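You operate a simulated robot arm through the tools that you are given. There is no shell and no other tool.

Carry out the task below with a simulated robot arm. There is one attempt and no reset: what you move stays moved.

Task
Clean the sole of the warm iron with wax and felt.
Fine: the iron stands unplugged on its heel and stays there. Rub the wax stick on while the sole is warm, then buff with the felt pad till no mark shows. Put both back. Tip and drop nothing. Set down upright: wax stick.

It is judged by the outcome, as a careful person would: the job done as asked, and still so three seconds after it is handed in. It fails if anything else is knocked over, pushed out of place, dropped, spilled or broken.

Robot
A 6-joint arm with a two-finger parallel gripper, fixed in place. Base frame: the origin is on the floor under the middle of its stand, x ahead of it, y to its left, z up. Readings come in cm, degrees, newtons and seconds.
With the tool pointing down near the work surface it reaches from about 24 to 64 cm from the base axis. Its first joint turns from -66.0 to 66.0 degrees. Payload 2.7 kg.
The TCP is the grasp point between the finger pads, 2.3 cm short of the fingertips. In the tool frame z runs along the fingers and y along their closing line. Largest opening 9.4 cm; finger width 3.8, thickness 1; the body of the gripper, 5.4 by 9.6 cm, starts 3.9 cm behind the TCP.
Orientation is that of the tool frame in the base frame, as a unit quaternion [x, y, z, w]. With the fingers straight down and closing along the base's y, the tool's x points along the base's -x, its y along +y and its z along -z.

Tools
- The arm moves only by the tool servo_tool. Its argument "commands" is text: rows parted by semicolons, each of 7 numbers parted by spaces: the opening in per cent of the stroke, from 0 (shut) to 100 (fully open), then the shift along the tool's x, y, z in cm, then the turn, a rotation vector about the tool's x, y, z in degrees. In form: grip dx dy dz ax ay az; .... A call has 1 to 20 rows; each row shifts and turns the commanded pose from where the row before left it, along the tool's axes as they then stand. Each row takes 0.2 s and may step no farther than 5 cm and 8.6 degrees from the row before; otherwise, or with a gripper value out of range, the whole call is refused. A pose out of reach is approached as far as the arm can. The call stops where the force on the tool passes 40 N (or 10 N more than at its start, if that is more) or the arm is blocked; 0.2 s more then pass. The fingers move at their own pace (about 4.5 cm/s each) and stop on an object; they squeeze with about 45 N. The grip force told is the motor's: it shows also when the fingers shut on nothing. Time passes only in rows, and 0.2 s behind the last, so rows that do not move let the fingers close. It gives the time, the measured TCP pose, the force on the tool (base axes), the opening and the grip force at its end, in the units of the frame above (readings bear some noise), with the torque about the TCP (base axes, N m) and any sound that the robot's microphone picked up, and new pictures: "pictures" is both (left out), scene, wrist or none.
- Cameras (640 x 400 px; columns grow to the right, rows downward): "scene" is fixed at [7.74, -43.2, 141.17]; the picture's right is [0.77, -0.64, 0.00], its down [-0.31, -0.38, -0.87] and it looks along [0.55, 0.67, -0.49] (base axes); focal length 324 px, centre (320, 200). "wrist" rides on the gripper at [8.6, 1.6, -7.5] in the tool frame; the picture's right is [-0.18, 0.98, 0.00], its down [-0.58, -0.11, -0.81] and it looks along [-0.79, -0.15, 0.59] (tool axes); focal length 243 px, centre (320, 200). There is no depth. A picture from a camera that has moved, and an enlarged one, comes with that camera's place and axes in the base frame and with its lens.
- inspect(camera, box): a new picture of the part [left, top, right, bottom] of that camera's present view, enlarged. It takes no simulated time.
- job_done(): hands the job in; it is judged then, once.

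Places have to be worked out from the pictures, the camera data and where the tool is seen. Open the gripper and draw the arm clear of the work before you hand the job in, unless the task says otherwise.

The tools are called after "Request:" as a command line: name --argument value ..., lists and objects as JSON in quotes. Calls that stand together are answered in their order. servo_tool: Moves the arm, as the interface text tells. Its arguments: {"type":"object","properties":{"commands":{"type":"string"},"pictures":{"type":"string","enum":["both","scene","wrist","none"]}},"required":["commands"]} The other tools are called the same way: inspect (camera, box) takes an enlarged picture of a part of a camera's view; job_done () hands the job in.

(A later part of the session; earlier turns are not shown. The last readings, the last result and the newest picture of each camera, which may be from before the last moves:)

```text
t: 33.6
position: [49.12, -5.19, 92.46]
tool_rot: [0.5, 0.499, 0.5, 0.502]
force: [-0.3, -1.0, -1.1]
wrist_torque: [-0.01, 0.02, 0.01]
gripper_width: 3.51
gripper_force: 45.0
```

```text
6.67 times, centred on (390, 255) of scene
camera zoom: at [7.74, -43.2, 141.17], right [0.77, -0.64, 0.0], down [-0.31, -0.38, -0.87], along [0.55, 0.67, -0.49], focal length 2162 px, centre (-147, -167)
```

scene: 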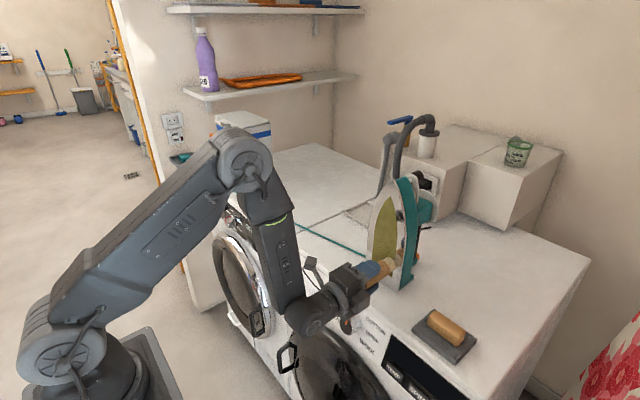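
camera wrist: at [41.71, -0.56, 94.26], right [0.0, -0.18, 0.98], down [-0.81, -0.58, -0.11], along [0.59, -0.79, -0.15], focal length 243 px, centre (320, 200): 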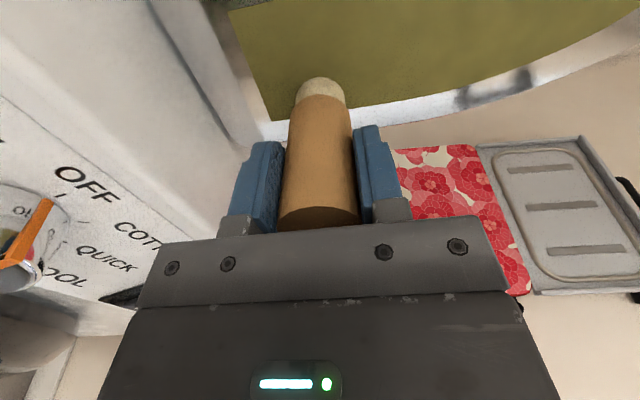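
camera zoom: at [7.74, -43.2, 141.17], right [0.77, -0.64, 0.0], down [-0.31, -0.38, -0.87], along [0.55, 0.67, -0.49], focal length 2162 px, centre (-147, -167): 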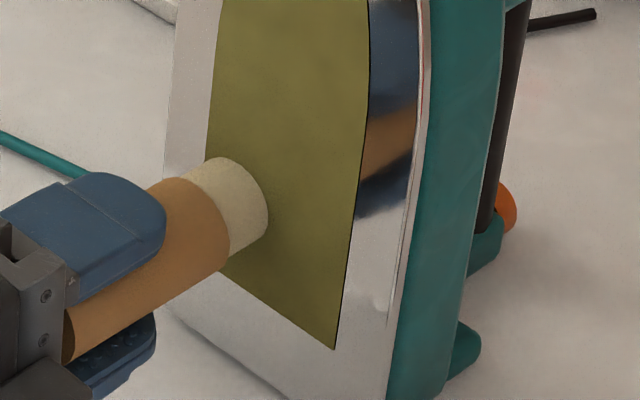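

The label shows 45 °C, so I need to be brisk. I'll press 0.1 cm further and stroke across again, checking the force in the middle of the mark.

Request:
servo_tool --commands "0 0 0 0.1 0 0 0; 0 -1 0 0 0 0 0; 0 -1 0 0 0 0 0" --pictures "none"

Request:
inspect --camera "wrist" --box '[220, 0, 420, 125]'

```text
t: 34.4
position: [49.38, -7.26, 92.59]
tool_rot: [0.5, 0.5, 0.5, 0.501]
force: [-4.2, 1.5, -1.5]
wrist_torque: [0.01, 0.06, 0.1]
gripper_width: 3.48
gripper_force: 45.3
```

```text
3.20 times, centred on (320, 62) of wrist
camera zoom: at [41.95, 1.36, 94.23], right [0.0, -0.18, 0.98], down [-0.81, -0.58, -0.11], along [0.59, -0.79, -0.15], focal length 776 px, centre (320, 640)
```

zoom: 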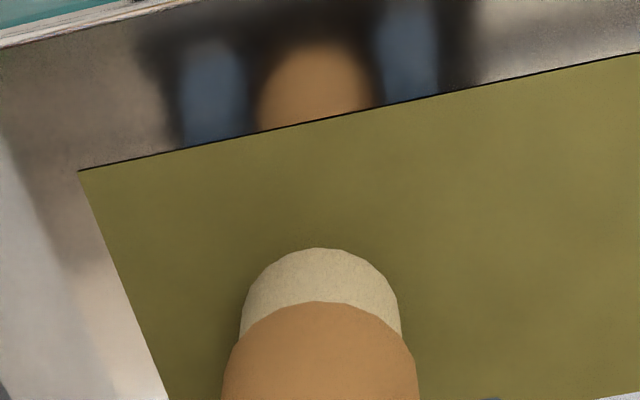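

Now −4.2 N with a clear friction reaction, so it is rubbing. I'll run a raster over the lower third (z 90.6–94.6) at this pressure.

Request:
servo_tool --commands "0 -1 0 0 0 0 0; 0 -0.9 0 0 0 0 0; 0 0 -2 0.02 0 0 0; 0 1.3 0 0 0 0 0; 0 1.3 0 0.02 0 0 0; 0 1.4 0 0 0 0 0; 0 0 2 0.02 0 0 0; 0 -1.3 0 0 0 0 0; 0 -1.3 0 0.02 0 0 0; 0 -1.4 0 0 0 0 0; 0 0 2 0.02 0 0 0; 0 1.3 0 0 0 0 0; 0 1.3 0 0 0 0 0; 0 1.4 0 0 0 0 0" --pictures "scene"

Request:
inspect --camera "wrist" --box '[200, 0, 640, 160]'

Request:
inspect --camera "scene" --box '[350, 170, 430, 300]'

```text
t: 37.4
position: [49.26, -5.11, 94.68]
tool_rot: [0.5, 0.499, 0.5, 0.501]
force: [0.4, -0.6, -0.9]
wrist_torque: [0.0, 0.01, 0.02]
gripper_width: 3.49
gripper_force: 44.9
```

scene: 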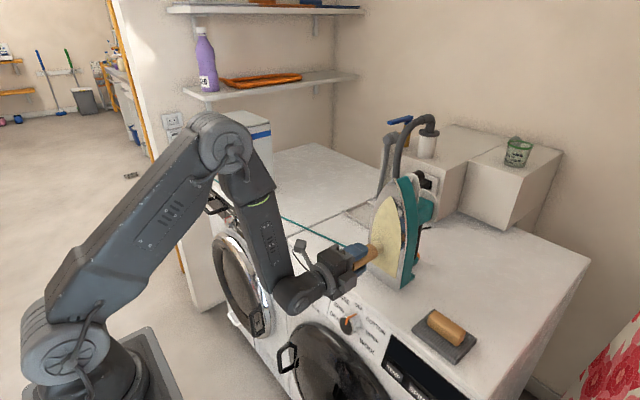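

```text
1.45 times, centred on (420, 80) of wrist
camera zoom: at [41.99, 3.5, 96.37], right [0.0, -0.18, 0.98], down [-0.81, -0.58, -0.11], along [0.59, -0.79, -0.15], focal length 353 px, centre (174, 374)
```

zoom: 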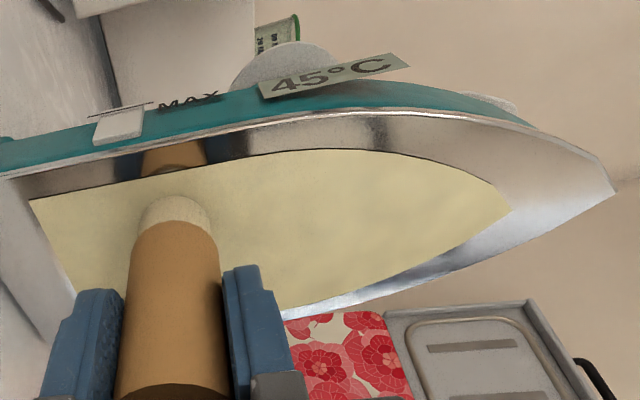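

```text
3.08 times, centred on (390, 235) of scene
camera zoom: at [7.74, -43.2, 141.17], right [0.77, -0.64, 0.0], down [-0.31, -0.38, -0.87], along [0.55, 0.67, -0.49], focal length 998 px, centre (105, 92)
```

zoom: 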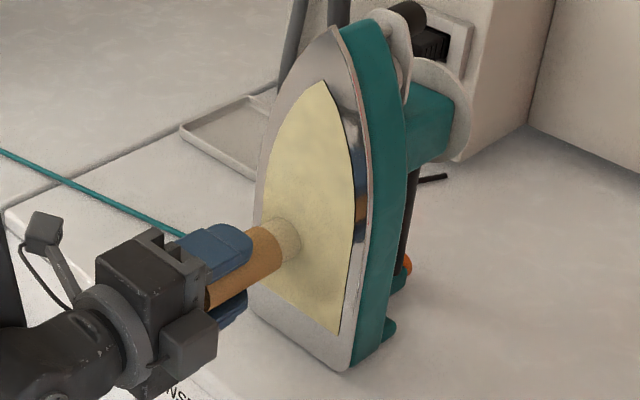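

The whole mark has turned pale, so the wax is on. I'll draw the stick straight back from the sole, rise clear to about (45, 0, 107), and look at the arm's shape to plan the wrist turn back to vertical.

Request:
servo_tool --commands "0 0 0 -1 0 0 0; 0 0 0 -2 0 0 0; 0 1.2 3 -1 0 0 0; 0 1.3 3.2 0 0 0 0; 0 1.3 3.2 0 0 0 0; 0 1.3 3 0 0 0 0; 0 0 0 0 0 0 0"

Request:
inspect --camera "scene" --box '[30, 30, 370, 260]'

Request:
inspect --camera "scene" --box '[355, 170, 425, 300]'

```text
t: 39.0
position: [45.34, 0.06, 106.99]
tool_rot: [0.5, 0.5, 0.5, 0.5]
force: [0.8, -0.9, -0.3]
wrist_torque: [-0.03, 0.0, 0.01]
gripper_width: 3.49
gripper_force: 44.6
camera wrist: at [37.99, 8.68, 108.65], right [0.0, -0.18, 0.98], down [-0.81, -0.58, -0.11], along [0.59, -0.79, -0.15], focal length 243 px, centre (320, 200)
```

scene: 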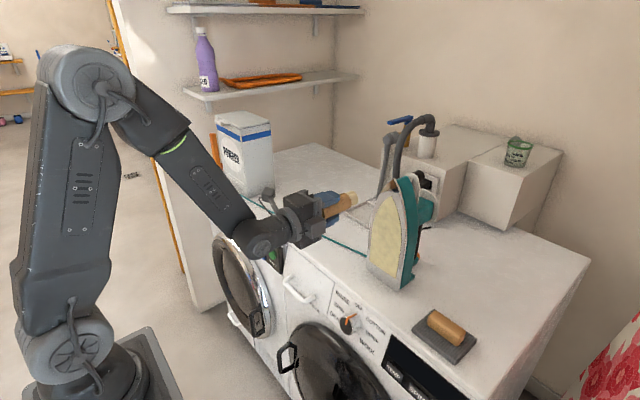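
wrist: 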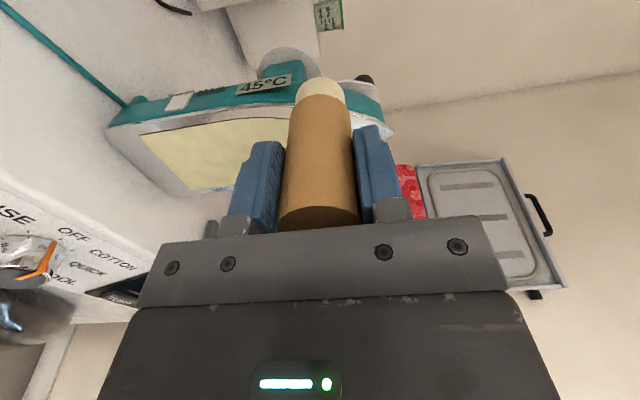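

```text
1.74 times, centred on (200, 145) of scene
camera zoom: at [7.74, -43.2, 141.17], right [0.77, -0.64, 0.0], down [-0.31, -0.38, -0.87], along [0.55, 0.67, -0.49], focal length 564 px, centre (529, 296)
```

zoom: 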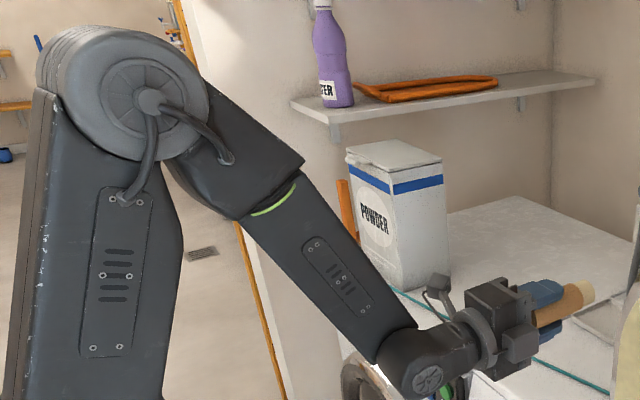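

```text
3.08 times, centred on (390, 235) of scene
camera zoom: at [7.74, -43.2, 141.17], right [0.77, -0.64, 0.0], down [-0.31, -0.38, -0.87], along [0.55, 0.67, -0.49], focal length 998 px, centre (105, 92)
```

zoom: 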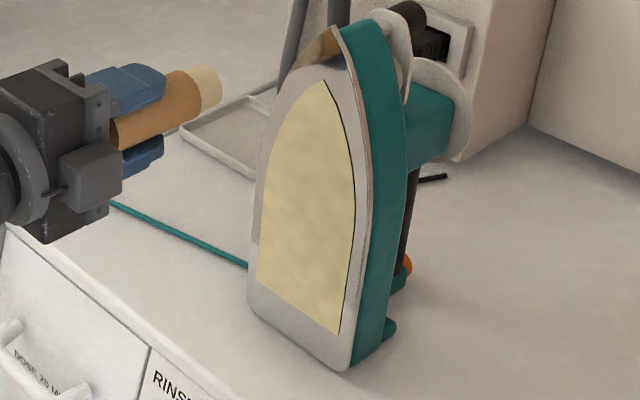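

The wax film is even over the whole mark. I estimate the wrist is offset about 4 cm to the right of the arm's plane, so pitching at y≈−4.1 with zero yaw should go cleanly through the singularity. I'll shift there and pitch down.

Request:
servo_tool --commands "0 -2 0 0 0 0 0; 0 -2.16 0 0 0 0 0; 0 0 0 0 8.5 0 0; 0 0 0 0 8.5 0 0; 0 0 0 0 8.5 0 0; 0 0 0 0 8.5 0 0; 0 0 0 0 8.5 0 0; 0 0 0 0 8.5 0 0; 0 0 0 0 8.5 0 0; 0 0 0 0 8.5 0 0; 0 0 0 0 8.5 0 0; 0 0 0 0 8.5 0 0; 0 0 0 0 5 0 0; 0 0 0 0 0 0 0" --pictures "scene"

```text
t: 42.0
position: [45.43, -4.12, 106.83]
tool_rot: [0.708, 0.706, 0.0, 0.0]
force: [0.3, 0.1, -0.9]
wrist_torque: [-0.06, -0.01, -0.02]
gripper_width: 3.51
gripper_force: 45.2
```

scene: 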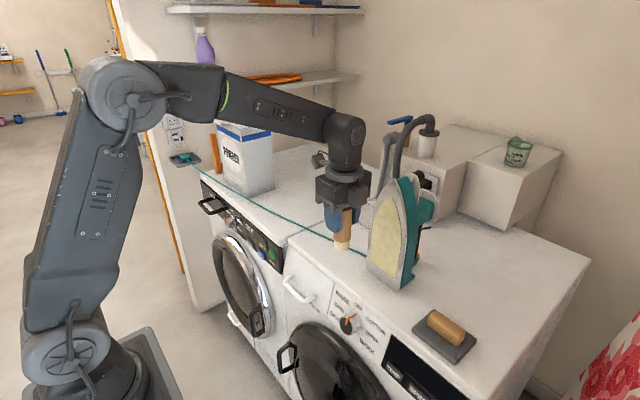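

It passed through cleanly and the tool is vertical again. I'm carrying the stick to above its original spot (53.66, 10.67) and lowering to just above the surface.

Request:
servo_tool --commands "0 4.93 0 0 0 0 0; 0 4.93 0 0 0 0 0; 0 4.93 0 0 0 0 0; 0 0 4.1 0 0 0 0; 0 0 4.13 2 0 0 0; 0 0 0 4 0 0 0; 0 0 0 4 0 0 0; 0 0 0 3 0 0 0; 0 0 0 1.2 0 0 0; 0 0 0 0 0 0 0"

Request:
inspect --camera "scene" --box '[290, 190, 370, 270]'

```text
t: 44.2
position: [53.81, 10.49, 92.8]
tool_rot: [0.708, 0.707, 0.001, 0.0]
force: [-0.2, 0.1, -0.8]
wrist_torque: [0.02, 0.0, 0.01]
gripper_width: 3.46
gripper_force: 44.9
camera wrist: at [55.43, 19.2, 100.24], right [0.98, -0.19, 0.0], down [-0.11, -0.58, 0.81], along [-0.15, -0.79, -0.59], focal length 243 px, centre (320, 200)
```

scene: 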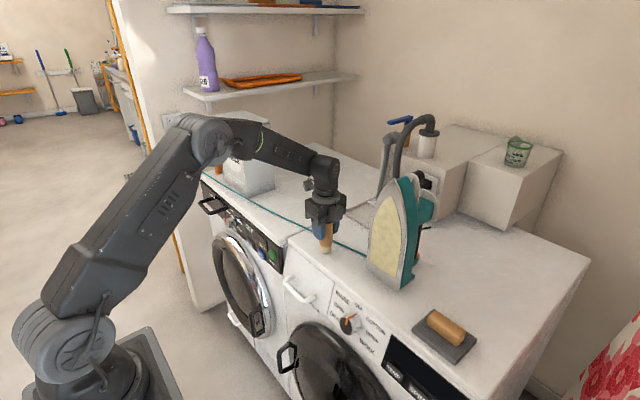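
wrist: 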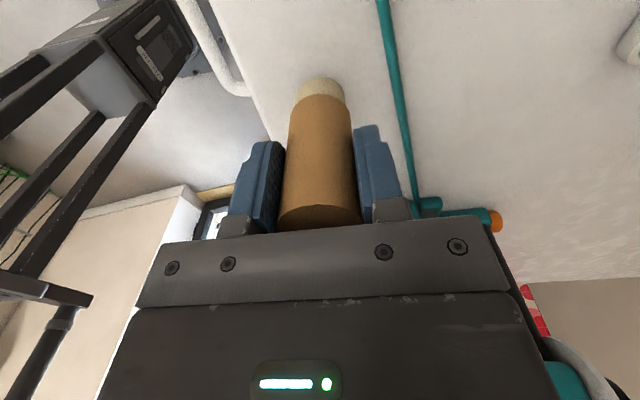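

```text
5.00 times, centred on (330, 230) of scene
camera zoom: at [7.74, -43.2, 141.17], right [0.77, -0.64, 0.0], down [-0.31, -0.38, -0.87], along [0.55, 0.67, -0.49], focal length 1622 px, centre (270, 50)
```

zoom: 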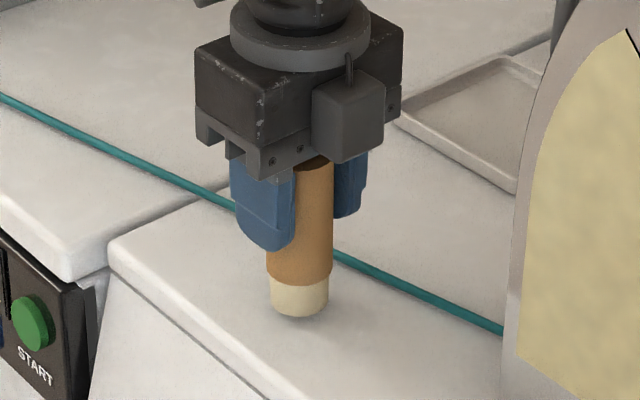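

Within 0.2 cm of the original spot. I'll trim, lower 0.9 cm and then check the force.

Request:
servo_tool --commands "0 0.12 -0.1 0.3 0 0 0; 0 0 0 0.3 0 0 0; 0 0 0 0.2 0 0 0; 0 0 0 0.1 0 0 0; 0 0 0 0.1 0 0 0; 0 0 0 0 0 0 0" --pictures "none"

Request:
inspect --camera "scene" --box '[300, 215, 350, 265]'

```text
t: 45.6
position: [53.71, 10.8, 92.05]
tool_rot: [0.708, 0.706, 0.002, 0.002]
force: [-10.2, 0.3, 31.6]
wrist_torque: [0.06, 0.81, 0.0]
gripper_width: 3.51
gripper_force: 45.0
```

```text
8.00 times, centred on (325, 240) of scene
camera zoom: at [7.66, -43.21, 141.17], right [0.77, -0.64, 0.0], down [-0.31, -0.38, -0.87], along [0.55, 0.67, -0.49], focal length 2594 px, centre (280, -120)
```

zoom: 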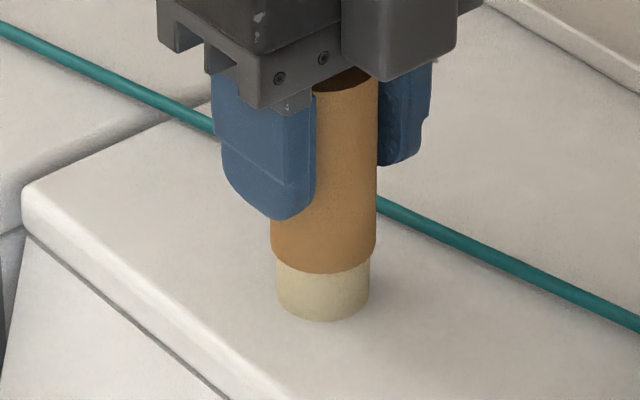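

The tip met the table sooner than expected (31 N down-force), so I'll ease up by about 0.25 cm before releasing.

Request:
servo_tool --commands "0 0 0 -0.15 0 0 0; 0 0 0 -0.1 0 0 0; 0 0 0 0 0 0 0" --pictures "none"

Request:
inspect --camera "scene" --box '[300, 215, 350, 265]'

```text
t: 46.4
position: [53.79, 10.67, 91.96]
tool_rot: [0.708, 0.706, 0.002, 0.001]
force: [4.0, 4.0, 14.9]
wrist_torque: [0.39, -0.18, 0.0]
gripper_width: 3.5
gripper_force: 44.6
```

```text
8.00 times, centred on (325, 240) of scene
camera zoom: at [7.72, -43.2, 141.17], right [0.77, -0.64, 0.0], down [-0.31, -0.38, -0.87], along [0.55, 0.67, -0.49], focal length 2594 px, centre (280, -120)
```

zoom: 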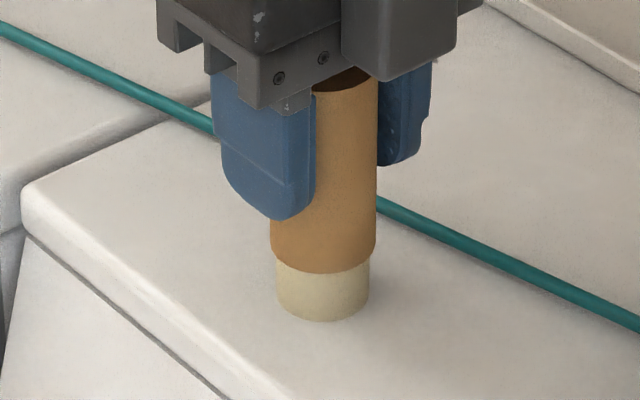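

Still 15 N on the table; easing up another 0.12 cm.

Request:
servo_tool --commands "0 0 0 -0.07 0 0 0; 0 0 0 -0.05 0 0 0; 0 0 0 0 0 0 0" --pictures "none"

```text
t: 47.2
position: [53.54, 10.52, 91.96]
tool_rot: [0.709, 0.705, 0.0, 0.0]
force: [2.6, -0.6, 4.0]
wrist_torque: [0.05, -0.14, -0.01]
gripper_width: 3.49
gripper_force: 44.7
```

About 4 N now, so the stick is resting on its tip. I'll open the fingers.

Request:
servo_tool --commands "40 0 0 0 0 0 0; 45 0 0 0 0 0 0; 60 0 0 0 0 0 0; 80 0 0 0 0 0 0; 100 0 0 0 0 0 0; 100 0 0 0 0 0 0; 100 0 0 0 0 0 0" --pictures "wrist"

Request:
inspect --camera "scene" --box '[300, 205, 360, 265]'

```text
t: 48.8
position: [53.63, 10.69, 92.15]
tool_rot: [0.708, 0.706, 0.001, 0.001]
force: [0.7, 0.0, -0.5]
wrist_torque: [0.03, 0.0, 0.01]
gripper_width: 9.39
gripper_force: 0.2
camera wrist: at [55.29, 19.27, 99.65], right [0.98, -0.19, 0.0], down [-0.11, -0.58, 0.81], along [-0.15, -0.79, -0.59], focal length 243 px, centre (320, 200)
```

wrist: 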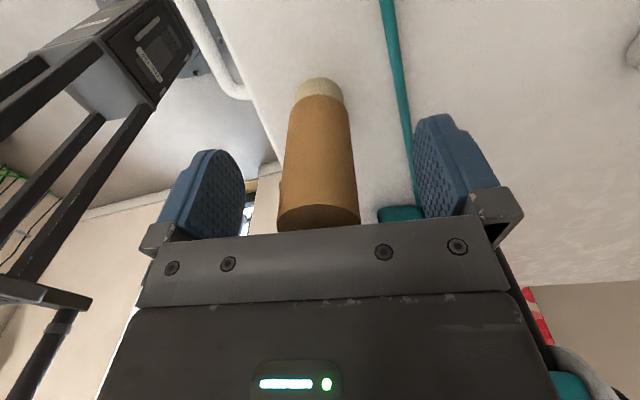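

```text
6.67 times, centred on (330, 235) of scene
camera zoom: at [7.74, -43.2, 141.17], right [0.77, -0.64, 0.0], down [-0.31, -0.38, -0.87], along [0.55, 0.67, -0.49], focal length 2162 px, centre (253, -33)
```

zoom: 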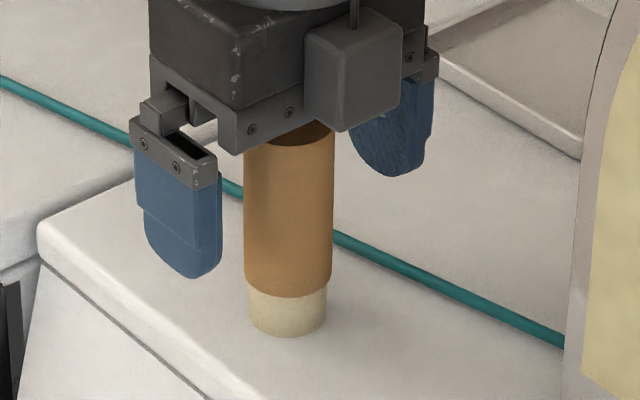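

The stick stands upright and free at its place. I'll rise straight up, draw back, and cross in front of the iron at a safe height to reach the felt pad.

Request:
servo_tool --commands "100 0 0 -1 0 0 0; 100 0 0 -3 0 0 0; 100 0 0 -4 0 0 0; 100 0 0 -4 0 0 0; 100 0 -3 -3 0 0 0; 100 0 -4.5 0 0 0 0; 100 -4.5 -2 0 0 0 0; 100 -4.5 0 0 0 0 0; 100 -4.5 0 0 0 0 0; 100 -4.5 0 0 0 0 0; 100 -4.5 0 0 0 0 0; 100 -4.5 0 0 0 0 0; 100 -4.5 0 0 0 0 0; 100 -4.3 0 0 0 0 0; 100 0 0 0 0 0 0"

```text
t: 52.0
position: [43.65, -25.18, 107.21]
tool_rot: [0.708, 0.707, 0.001, 0.0]
force: [0.2, -0.6, -0.6]
wrist_torque: [-0.01, 0.0, 0.0]
gripper_width: 9.37
gripper_force: 0.1
camera wrist: at [45.47, -16.55, 114.68], right [0.98, -0.19, 0.0], down [-0.11, -0.58, 0.81], along [-0.15, -0.79, -0.59], focal length 243 px, centre (320, 200)
```

scene: 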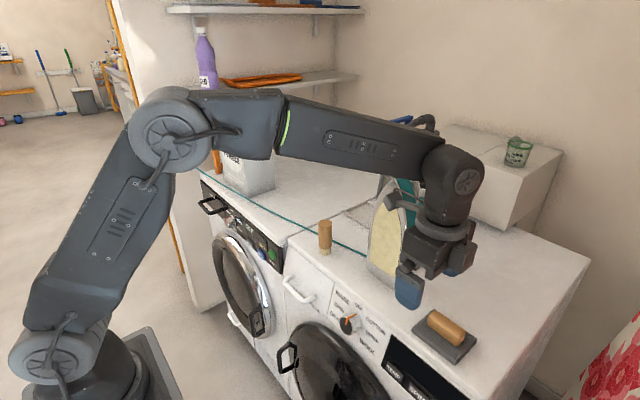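
wrist: 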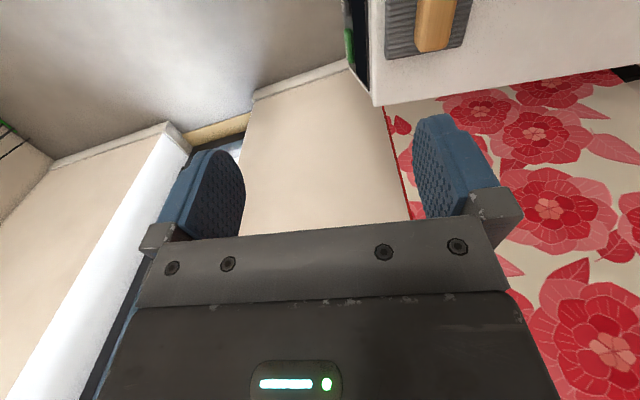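

The stick is still standing. Next I'm moving above the felt pad for a closer look.

Request:
servo_tool --commands "100 0 4 0 0 0 0; 100 0 4 1 0 0 0; 100 0 2.7 2 0 0 0; 100 0 0 2 0 0 0; 100 0 0 0 0 0 0"

Request:
inspect --camera "wrist" --box '[220, 0, 440, 140]'

Request:
inspect --camera "scene" --box '[380, 220, 520, 380]'

```text
t: 53.2
position: [54.67, -25.01, 102.25]
tool_rot: [0.708, 0.706, 0.0, 0.001]
force: [0.6, -0.5, -0.2]
wrist_torque: [-0.02, 0.02, 0.0]
gripper_width: 9.4
gripper_force: 0.1
camera wrist: at [56.32, -16.43, 109.83], right [0.98, -0.19, 0.0], down [-0.11, -0.58, 0.81], along [-0.15, -0.79, -0.59], focal length 243 px, centre (320, 200)
```

scene: 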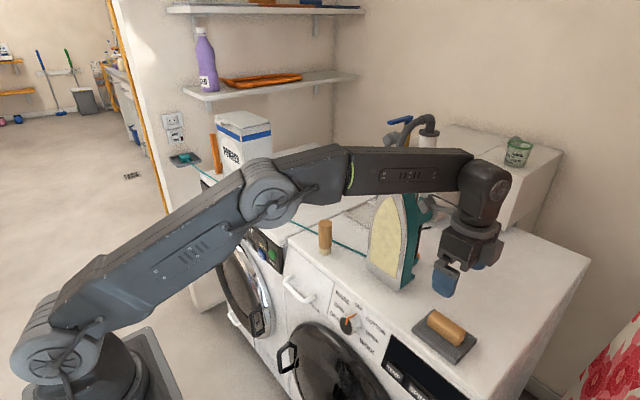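
wrist: 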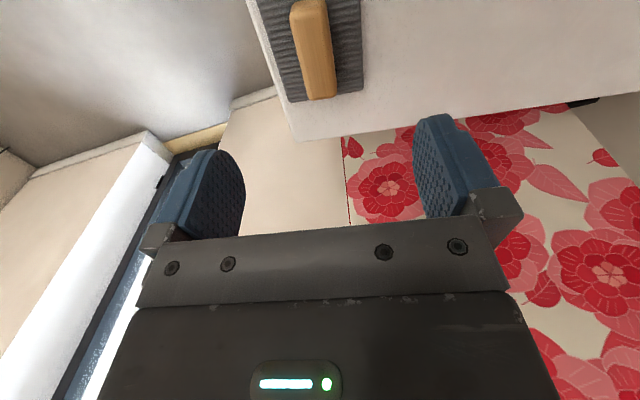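

```text
2.86 times, centred on (330, 70) of wrist
camera zoom: at [56.32, -16.43, 109.83], right [0.98, -0.19, 0.0], down [-0.11, -0.58, 0.81], along [-0.15, -0.79, -0.59], focal length 693 px, centre (291, 571)
```

zoom: 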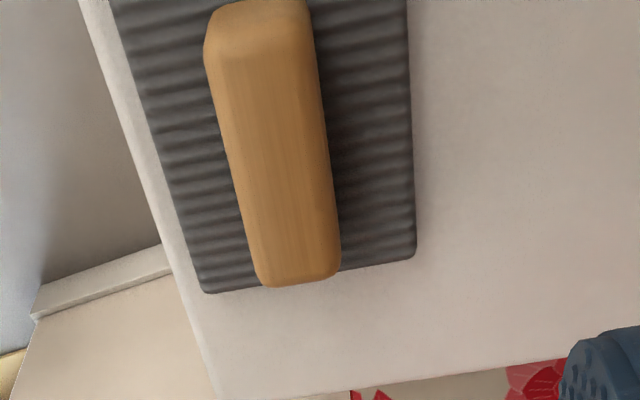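

```text
2.50 times, centred on (450, 300) of scene
camera zoom: at [7.74, -43.2, 141.17], right [0.77, -0.64, 0.0], down [-0.31, -0.38, -0.87], along [0.55, 0.67, -0.49], focal length 811 px, centre (-5, -50)
```

zoom: 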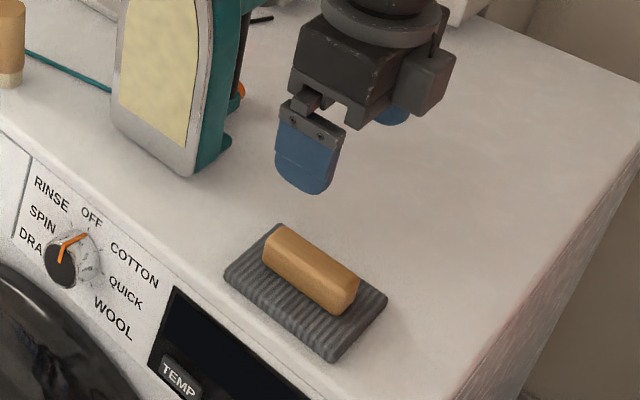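

The handle centre is near (54.4, −25.0), about 2.6 cm wide, lying along y, so the fingers closing along x suit it. I'm descending to about z=91 for a check.

Request:
servo_tool --commands "100 0 -0.3 3 0 0 0; 100 0 0 3 0 0 0; 100 0 0 3 0 0 0; 100 0 0 2 0 0 0; 100 0 0 0 0 0 0"

Request:
inspect --camera "wrist" --box '[180, 0, 480, 240]'

Request:
inspect --camera "scene" --box '[400, 270, 500, 370]'

```text
t: 54.4
position: [54.49, -25.1, 91.28]
tool_rot: [0.708, 0.706, 0.001, 0.002]
force: [0.7, 0.0, -0.5]
wrist_torque: [0.03, 0.0, -0.03]
gripper_width: 9.39
gripper_force: 0.1
camera wrist: at [56.08, -16.36, 98.76], right [0.98, -0.19, 0.0], down [-0.11, -0.58, 0.81], along [-0.15, -0.79, -0.59], focal length 243 px, centre (320, 200)
```

scene: 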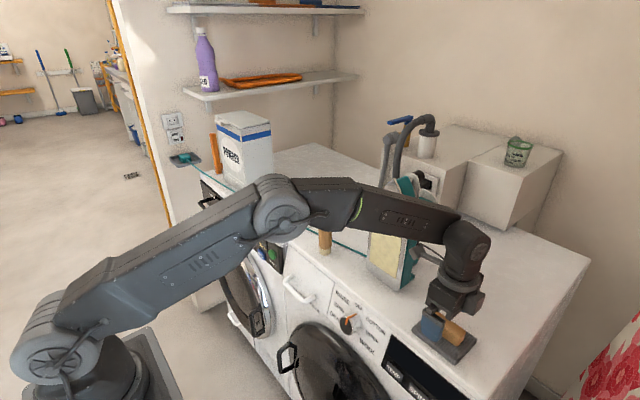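
wrist: 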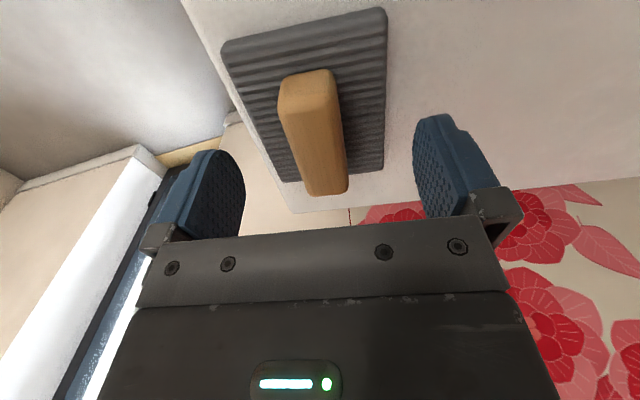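

```text
1.67 times, centred on (330, 120) of wrist
camera zoom: at [56.08, -16.36, 98.76], right [0.98, -0.19, 0.0], down [-0.11, -0.58, 0.81], along [-0.15, -0.79, -0.59], focal length 404 px, centre (303, 333)
```

zoom: 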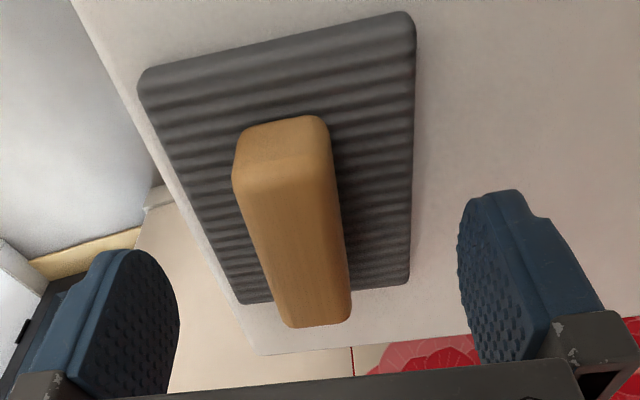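

```text
4.00 times, centred on (450, 320) of scene
camera zoom: at [7.74, -43.2, 141.17], right [0.77, -0.64, 0.0], down [-0.31, -0.38, -0.87], along [0.55, 0.67, -0.49], focal length 1297 px, centre (-200, -280)
```

zoom: 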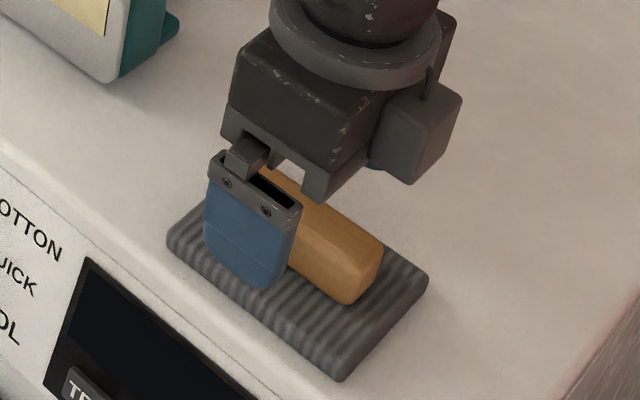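

The handle spans y≈−22…−28.8 at x≈54.4 with its top near z=89.0, and the pad's upper face is near 87. I'll lower to TCP z≈89.4 so the fingertips stay just above the felt.

Request:
servo_tool --commands "100 -0.3 -0.1 0.8 0 0 0; 100 0 0 0.6 0 0 0; 100 0 0 0.4 0 0 0; 100 0 0 0 0 0 0" --pictures "wrist"

Request:
inspect --camera "scene" --box '[410, 290, 480, 360]'

```text
t: 55.4
position: [54.25, -25.37, 89.36]
tool_rot: [0.708, 0.707, 0.001, 0.001]
force: [1.2, -0.1, 0.2]
wrist_torque: [-0.02, -0.01, 0.0]
gripper_width: 9.4
gripper_force: 0.1
camera wrist: at [55.97, -16.69, 96.86], right [0.98, -0.19, 0.0], down [-0.11, -0.58, 0.81], along [-0.15, -0.79, -0.59], focal length 243 px, centre (320, 200)
```

wrist: 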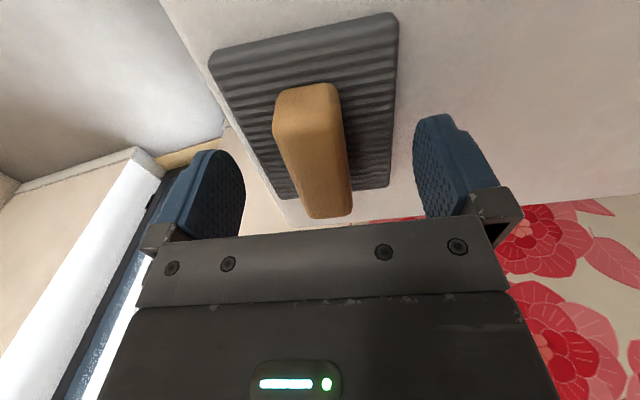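

```text
5.71 times, centred on (445, 325) of scene
camera zoom: at [7.74, -43.2, 141.17], right [0.77, -0.64, 0.0], down [-0.31, -0.38, -0.87], along [0.55, 0.67, -0.49], focal length 1853 px, centre (-394, -514)
```

zoom: 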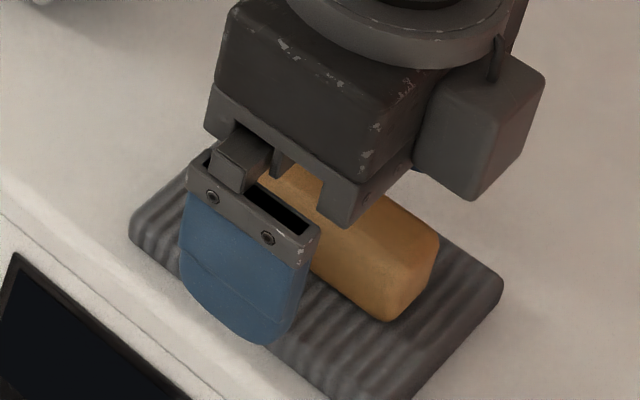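

Well aligned and no contact. I'll lower another 0.3 cm for a deeper grip while watching the force.

Request:
servo_tool --commands "100 0 0 0.15 0 0 0; 100 0 0 0.15 0 0 0; 100 0 0 0 0 0 0" --pictures "none"

Request:
inspect --camera "scene" --box '[410, 290, 480, 360]'

```text
t: 56.2
position: [54.26, -25.32, 89.0]
tool_rot: [0.708, 0.707, 0.001, 0.001]
force: [-0.3, 0.7, -0.5]
wrist_torque: [-0.02, 0.03, -0.02]
gripper_width: 9.38
gripper_force: 0.0
```

```text
5.71 times, centred on (445, 325) of scene
camera zoom: at [7.74, -43.2, 141.17], right [0.77, -0.64, 0.0], down [-0.31, -0.38, -0.87], along [0.55, 0.67, -0.49], focal length 1853 px, centre (-394, -514)
```

zoom: 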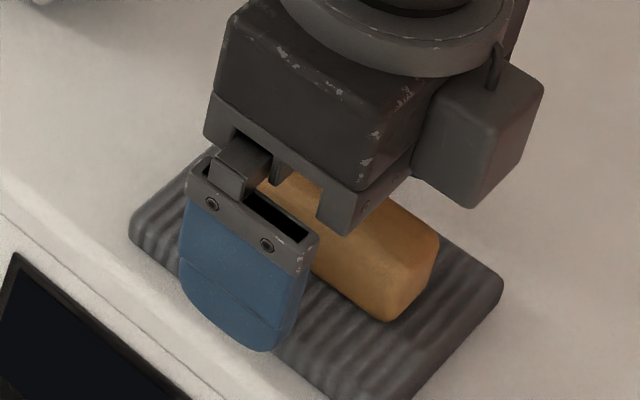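

No contact at TCP z=89.0. Closing on the handle.

Request:
servo_tool --commands "60 0 0 0 0 0 0; 40 0 0 0 0 0 0; 30 0 0 0 0 0 0; 20 0 0 0 0 0 0; 10 0 0 0 0 0 0; 0 0 0 0 0 0 0; 0 0 0 0 0 0 0; 0 0 0 0 0 0 0" --pictures "wrist"

Request:
inspect --camera "scene" --box '[410, 290, 480, 360]'

```text
t: 58.0
position: [54.25, -25.3, 89.0]
tool_rot: [0.708, 0.706, 0.001, 0.001]
force: [-0.5, -0.4, 0.9]
wrist_torque: [-0.01, 0.09, -0.04]
gripper_width: 2.71
gripper_force: 45.0
camera wrist: at [55.98, -16.72, 96.55], right [0.98, -0.19, 0.0], down [-0.11, -0.58, 0.81], along [-0.15, -0.79, -0.59], focal length 243 px, centre (320, 200)
```

wrist: 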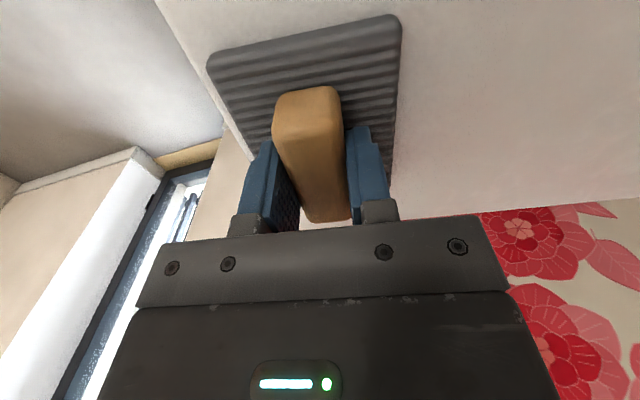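

```text
5.71 times, centred on (445, 325) of scene
camera zoom: at [7.73, -43.2, 141.17], right [0.77, -0.64, 0.0], down [-0.31, -0.38, -0.87], along [0.55, 0.67, -0.49], focal length 1853 px, centre (-394, -514)
```

zoom: 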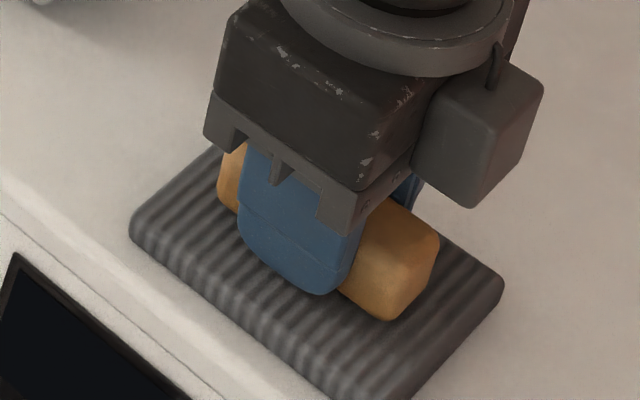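

The handle is held at 2.71 cm and the pad hasn't shifted. I'll lift it straight up, draw back, and cross to the (45.4, −4.1, 107) turning point.

Request:
servo_tool --commands "0 0 0 -0.5 0 0 0; 0 0 0 -1.5 0 0 0; 0 0 0 -4 0 0 0; 0 0 0 -4 0 0 0; 0 0 0 -4 0 0 0; 0 0 -2.5 -4 0 0 0; 0 0 -4 0 0 0 0; 0 2 -2.35 0 0 0 0; 0 4.8 0 0 0 0 0; 0 4.8 0 0 0 0 0; 0 4.8 0 0 0 0 0; 0 4.8 0 0 0 0 0; 0 0 0 0 0 0 0"

```text
t: 60.8
position: [45.49, -4.1, 106.9]
tool_rot: [0.708, 0.706, 0.001, 0.0]
force: [-0.2, 0.4, -1.5]
wrist_torque: [0.01, 0.01, 0.01]
gripper_width: 2.73
gripper_force: 45.0
camera wrist: at [47.19, 4.54, 114.46], right [0.98, -0.19, 0.0], down [-0.11, -0.58, 0.81], along [-0.15, -0.79, -0.59], focal length 243 px, centre (320, 200)
```

scene: 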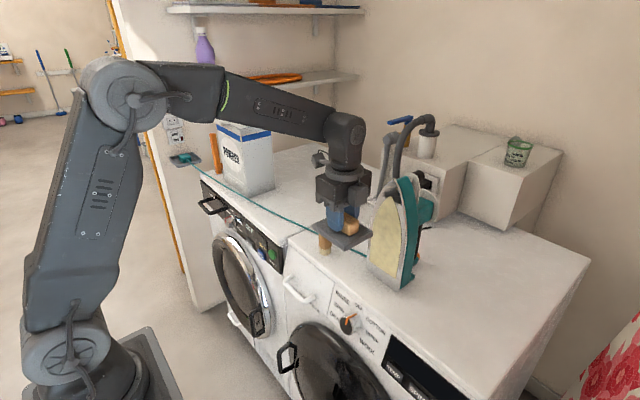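
wrist: 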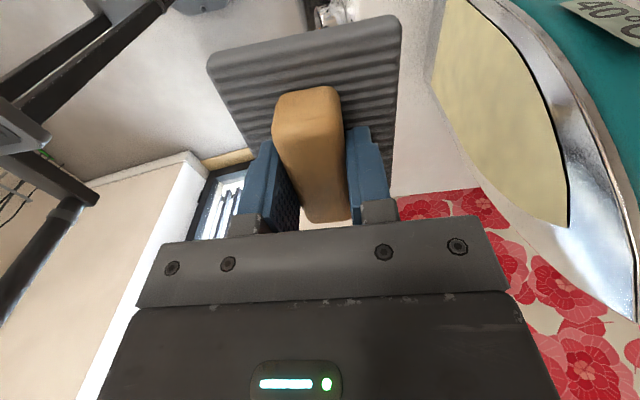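

Pad in hand at the turning point (iron now 40 °C). I'm pitching up to horizontal through the same in-plane crossing.

Request:
servo_tool --commands "0 0 0 0 -5 0 0; 0 0 0 0 -8.5 0 0; 0 0 0 0 -8.5 0 0; 0 0 0 0 -8.5 0 0; 0 0 0 0 -8.5 0 0; 0 0 0 0 -8.5 0 0; 0 0 0 0 -8.5 0 0; 0 0 0 0 -8.5 0 0; 0 0 0 0 -8.5 0 0; 0 0 0 0 -8.5 0 0; 0 0 0 0 -8.5 0 0; 0 0 0 0 0 0 0"

```text
t: 63.4
position: [45.43, -4.02, 106.93]
tool_rot: [0.5, 0.498, 0.501, 0.501]
force: [0.1, -0.1, -0.9]
wrist_torque: [0.01, 0.05, 0.03]
gripper_width: 2.73
gripper_force: 44.7
camera wrist: at [38.03, 4.51, 108.66], right [0.0, -0.18, 0.98], down [-0.81, -0.58, -0.11], along [0.59, -0.79, -0.15], focal length 243 px, centre (320, 200)
```

scene: 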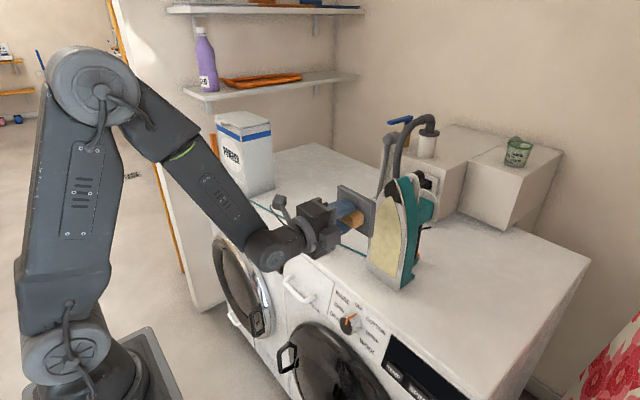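
wrist: 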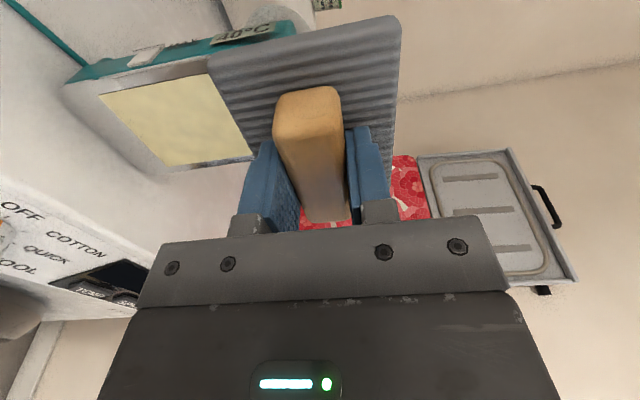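

Crossed cleanly again and the felt face is now vertical. I'm moving in front of the lower middle of the sole, then to about 1.5 cm off it.

Request:
servo_tool --commands "0 -1.1 -4 0 0 0 0; 0 -1 -4 0 0 0 0; 0 -1 -4 0 0 0 0; 0 0 0 3 0 0 0; 0 0 0 2 0 0 0; 0 0 0 0 0 0 0"

Request:
inspect --camera "scene" --box '[330, 180, 430, 300]'

```text
t: 64.8
position: [50.7, -7.2, 94.96]
tool_rot: [0.5, 0.499, 0.5, 0.501]
force: [0.2, 0.1, 0.1]
wrist_torque: [0.04, 0.0, 0.03]
gripper_width: 2.71
gripper_force: 44.8
camera wrist: at [43.28, 1.35, 96.62], right [0.0, -0.18, 0.98], down [-0.81, -0.58, -0.11], along [0.59, -0.79, -0.15], focal length 243 px, centre (320, 200)
```

scene: 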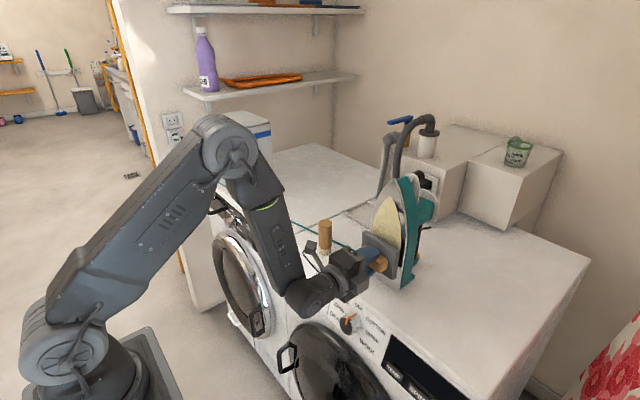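
wrist: 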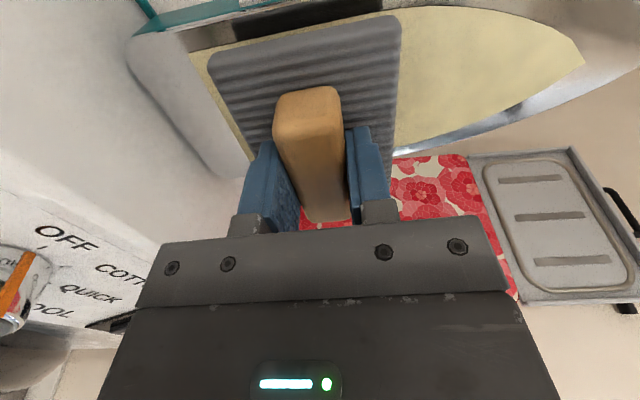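

```text
3.33 times, centred on (380, 240) of scene
camera zoom: at [7.74, -43.2, 141.17], right [0.77, -0.64, 0.0], down [-0.31, -0.38, -0.87], along [0.55, 0.67, -0.49], focal length 1081 px, centre (120, 67)
```

zoom: 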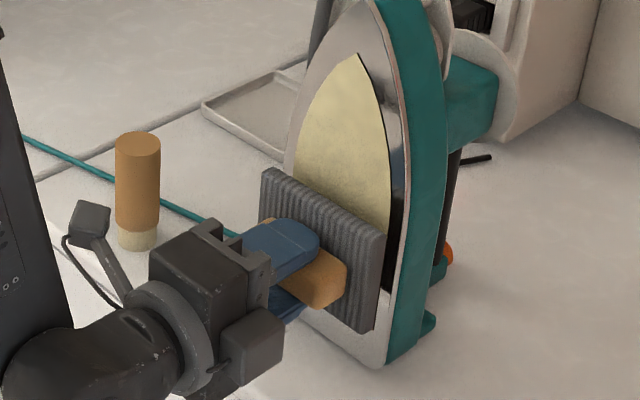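

The pad is squarely before the mark with roughly 1 cm to go. Creeping in.

Request:
servo_tool --commands "0 0 0 0.5 0 0 0; 0 0 0 0.3 0 0 0; 0 0 0 0.15 0 0 0; 0 0 0 0 0 0 0" --pictures "none"

Request:
inspect --camera "scene" --box '[360, 220, 410, 290]'

```text
t: 65.8
position: [51.54, -7.32, 94.97]
tool_rot: [0.5, 0.499, 0.5, 0.5]
force: [0.4, 0.1, -0.8]
wrist_torque: [0.0, 0.02, -0.01]
gripper_width: 2.72
gripper_force: 44.8
```

```text
5.71 times, centred on (385, 255) of scene
camera zoom: at [7.74, -43.2, 141.17], right [0.77, -0.64, 0.0], down [-0.31, -0.38, -0.87], along [0.55, 0.67, -0.49], focal length 1853 px, centre (-51, -114)
```

zoom: 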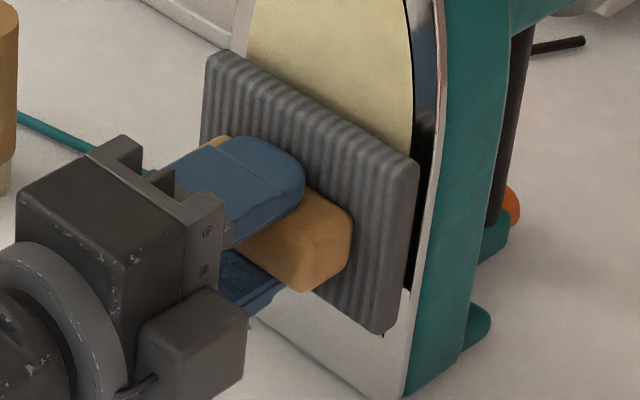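

Still no force at x≈51.5; continuing in 0.15 cm steps.

Request:
servo_tool --commands "0 0 0 0.15 0 0 0; 0 0 0 0.15 0 0 0; 0 0 0 0 0 0 0" --pictures "none"

```text
t: 66.6
position: [51.79, -7.29, 95.04]
tool_rot: [0.5, 0.499, 0.5, 0.501]
force: [0.0, 0.7, -0.4]
wrist_torque: [0.01, 0.04, -0.01]
gripper_width: 2.71
gripper_force: 45.1
```

No contact yet; two more small steps.

Request:
servo_tool --commands "0 0 0 0.12 0 0 0; 0 0 0 0.1 0 0 0; 0 0 0 0 0 0 0" --pictures "none"

Request:
inspect --camera "scene" --box '[360, 220, 410, 290]'

```text
t: 67.4
position: [52.01, -7.4, 95.06]
tool_rot: [0.5, 0.499, 0.5, 0.501]
force: [0.5, 0.3, 0.1]
wrist_torque: [0.0, 0.0, -0.02]
gripper_width: 2.72
gripper_force: 44.9
```

```text
5.71 times, centred on (385, 255) of scene
camera zoom: at [7.74, -43.2, 141.17], right [0.77, -0.64, 0.0], down [-0.31, -0.38, -0.87], along [0.55, 0.67, -0.49], focal length 1853 px, centre (-51, -114)
```

zoom: 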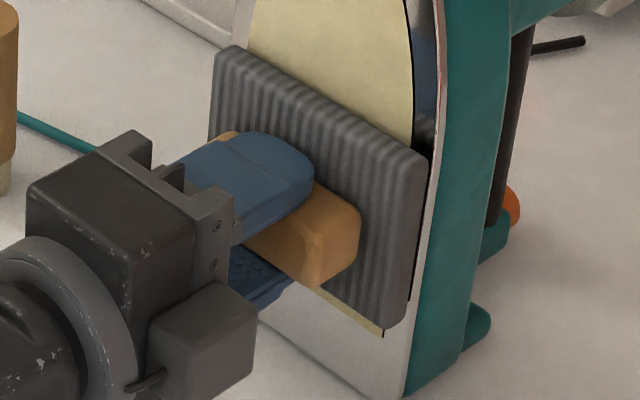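

The gap has almost closed in the picture; continuing by 0.1 cm steps with force checks.

Request:
servo_tool --commands "0 0 0 0.1 0 0 0; 0 0 0 0.1 0 0 0; 0 0 0 0 0 0 0" --pictures "none"

```text
t: 68.2
position: [52.25, -7.3, 95.05]
tool_rot: [0.5, 0.499, 0.499, 0.501]
force: [0.4, 0.0, 0.0]
wrist_torque: [0.03, 0.02, 0.01]
gripper_width: 2.71
gripper_force: 44.9
```

No contact yet at x=52.25. Two more 0.1 cm steps.

Request:
servo_tool --commands "0 0 0 0.1 0 0 0; 0 0 0 0.1 0 0 0; 0 0 0 0 0 0 0" --pictures "none"

Request:
inspect --camera "scene" --box '[360, 220, 410, 290]'

```text
t: 69.0
position: [52.29, -7.31, 95.01]
tool_rot: [0.501, 0.499, 0.499, 0.501]
force: [-4.0, -0.9, 0.6]
wrist_torque: [-0.05, 0.08, -0.05]
gripper_width: 2.71
gripper_force: 44.7
```

```text
5.71 times, centred on (385, 255) of scene
camera zoom: at [7.72, -43.2, 141.17], right [0.77, -0.64, 0.0], down [-0.31, -0.38, -0.87], along [0.55, 0.67, -0.49], focal length 1853 px, centre (-51, -114)
```

zoom: 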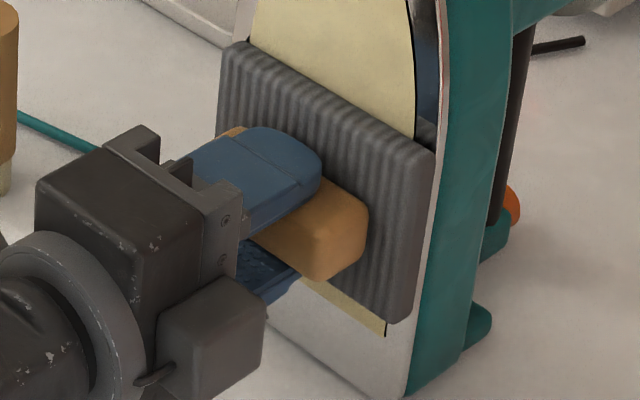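

Contact at x≈52.3 with −4 N. I'll buff with short side-to-side strokes, working down slightly, and then check the force and the mark.

Request:
servo_tool --commands "0 1.2 0 0 0 0 0; 0 -1.2 0 0 0 0 0; 0 -1.2 0 0 0 0 0; 0 1.2 -0.7 0 0 0 0; 0 1.2 -0.7 0 0 0 0; 0 -1.2 -0.7 0 0 0 0; 0 -1.2 0 0 0 0 0; 0 1.2 0 0 0 0 0" --pictures "none"

Request:
inspect --camera "scene" --box '[350, 180, 430, 300]'

```text
t: 70.8
position: [52.41, -7.36, 92.88]
tool_rot: [0.5, 0.499, 0.5, 0.502]
force: [0.5, 0.3, 0.0]
wrist_torque: [-0.01, -0.01, 0.01]
gripper_width: 2.74
gripper_force: 45.5
```

```text
3.33 times, centred on (390, 240) of scene
camera zoom: at [7.74, -43.2, 141.17], right [0.77, -0.64, 0.0], down [-0.31, -0.38, -0.87], along [0.55, 0.67, -0.49], focal length 1081 px, centre (87, 67)
```

zoom: 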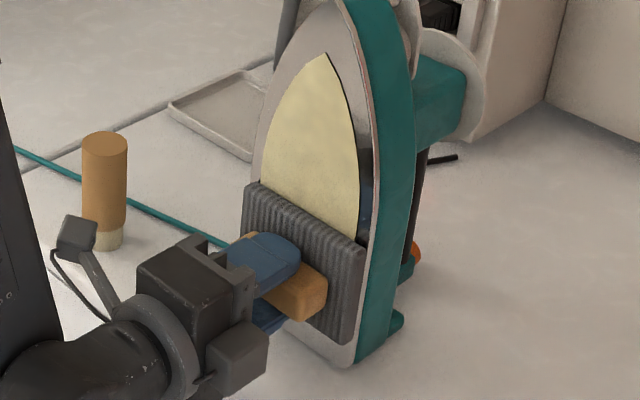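

The force has dropped to zero, so contact was lost here. I'll compare the iron's place with the earlier identical zoom to make sure it hasn't been pushed.

Request:
inspect --camera "scene" --box '[360, 225, 420, 285]'

Request:
inspect --camera "scene" --box '[350, 165, 450, 300]'

Request:
inspect --camera "wrist" --box '[100, 0, 640, 240]'

```text
6.67 times, centred on (390, 255) of scene
camera zoom: at [7.74, -43.2, 141.17], right [0.77, -0.64, 0.0], down [-0.31, -0.38, -0.87], along [0.55, 0.67, -0.49], focal length 2162 px, centre (-147, -167)
```

zoom: 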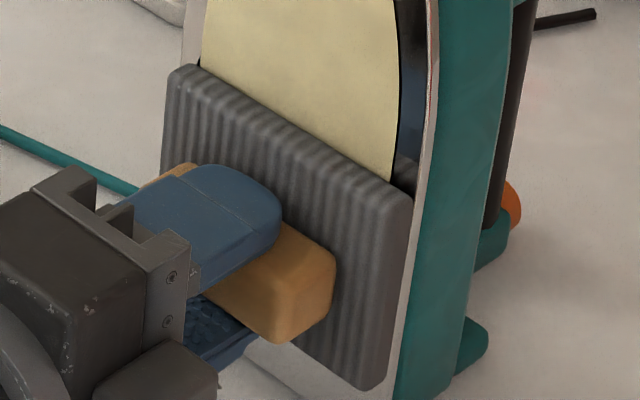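

```text
2.96 times, centred on (400, 232) of scene
camera zoom: at [7.74, -43.2, 141.17], right [0.77, -0.64, 0.0], down [-0.31, -0.38, -0.87], along [0.55, 0.67, -0.49], focal length 961 px, centre (83, 104)
```

zoom: 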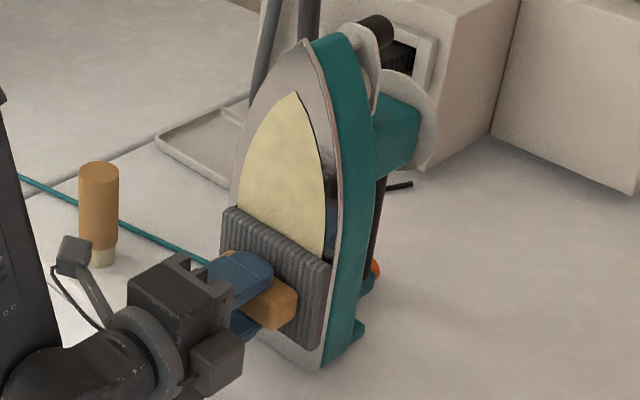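

```text
1.19 times, centred on (370, 120) of wrist
camera zoom: at [45.02, 1.34, 94.58], right [0.0, -0.18, 0.98], down [-0.81, -0.58, -0.11], along [0.59, -0.79, -0.15], focal length 288 px, centre (261, 295)
```

zoom: 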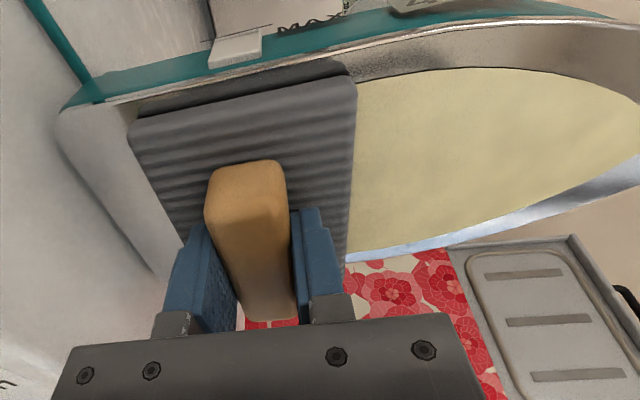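

The iron has crept back only ~0.3 cm so far; about 4 N is near its sliding limit, so I'll press more lightly (≈2 N). Finding contact again in 0.05 cm steps.

Request:
servo_tool --commands "0 0 0 0.05 0 0 0; 0 0 0 0.03 0 0 0; 0 0 0 0 0 0 0" --pictures "none"

```text
t: 71.6
position: [52.48, -7.3, 92.96]
tool_rot: [0.5, 0.499, 0.5, 0.501]
force: [-0.2, 0.1, -1.8]
wrist_torque: [0.01, 0.01, 0.01]
gripper_width: 2.69
gripper_force: 45.0
```

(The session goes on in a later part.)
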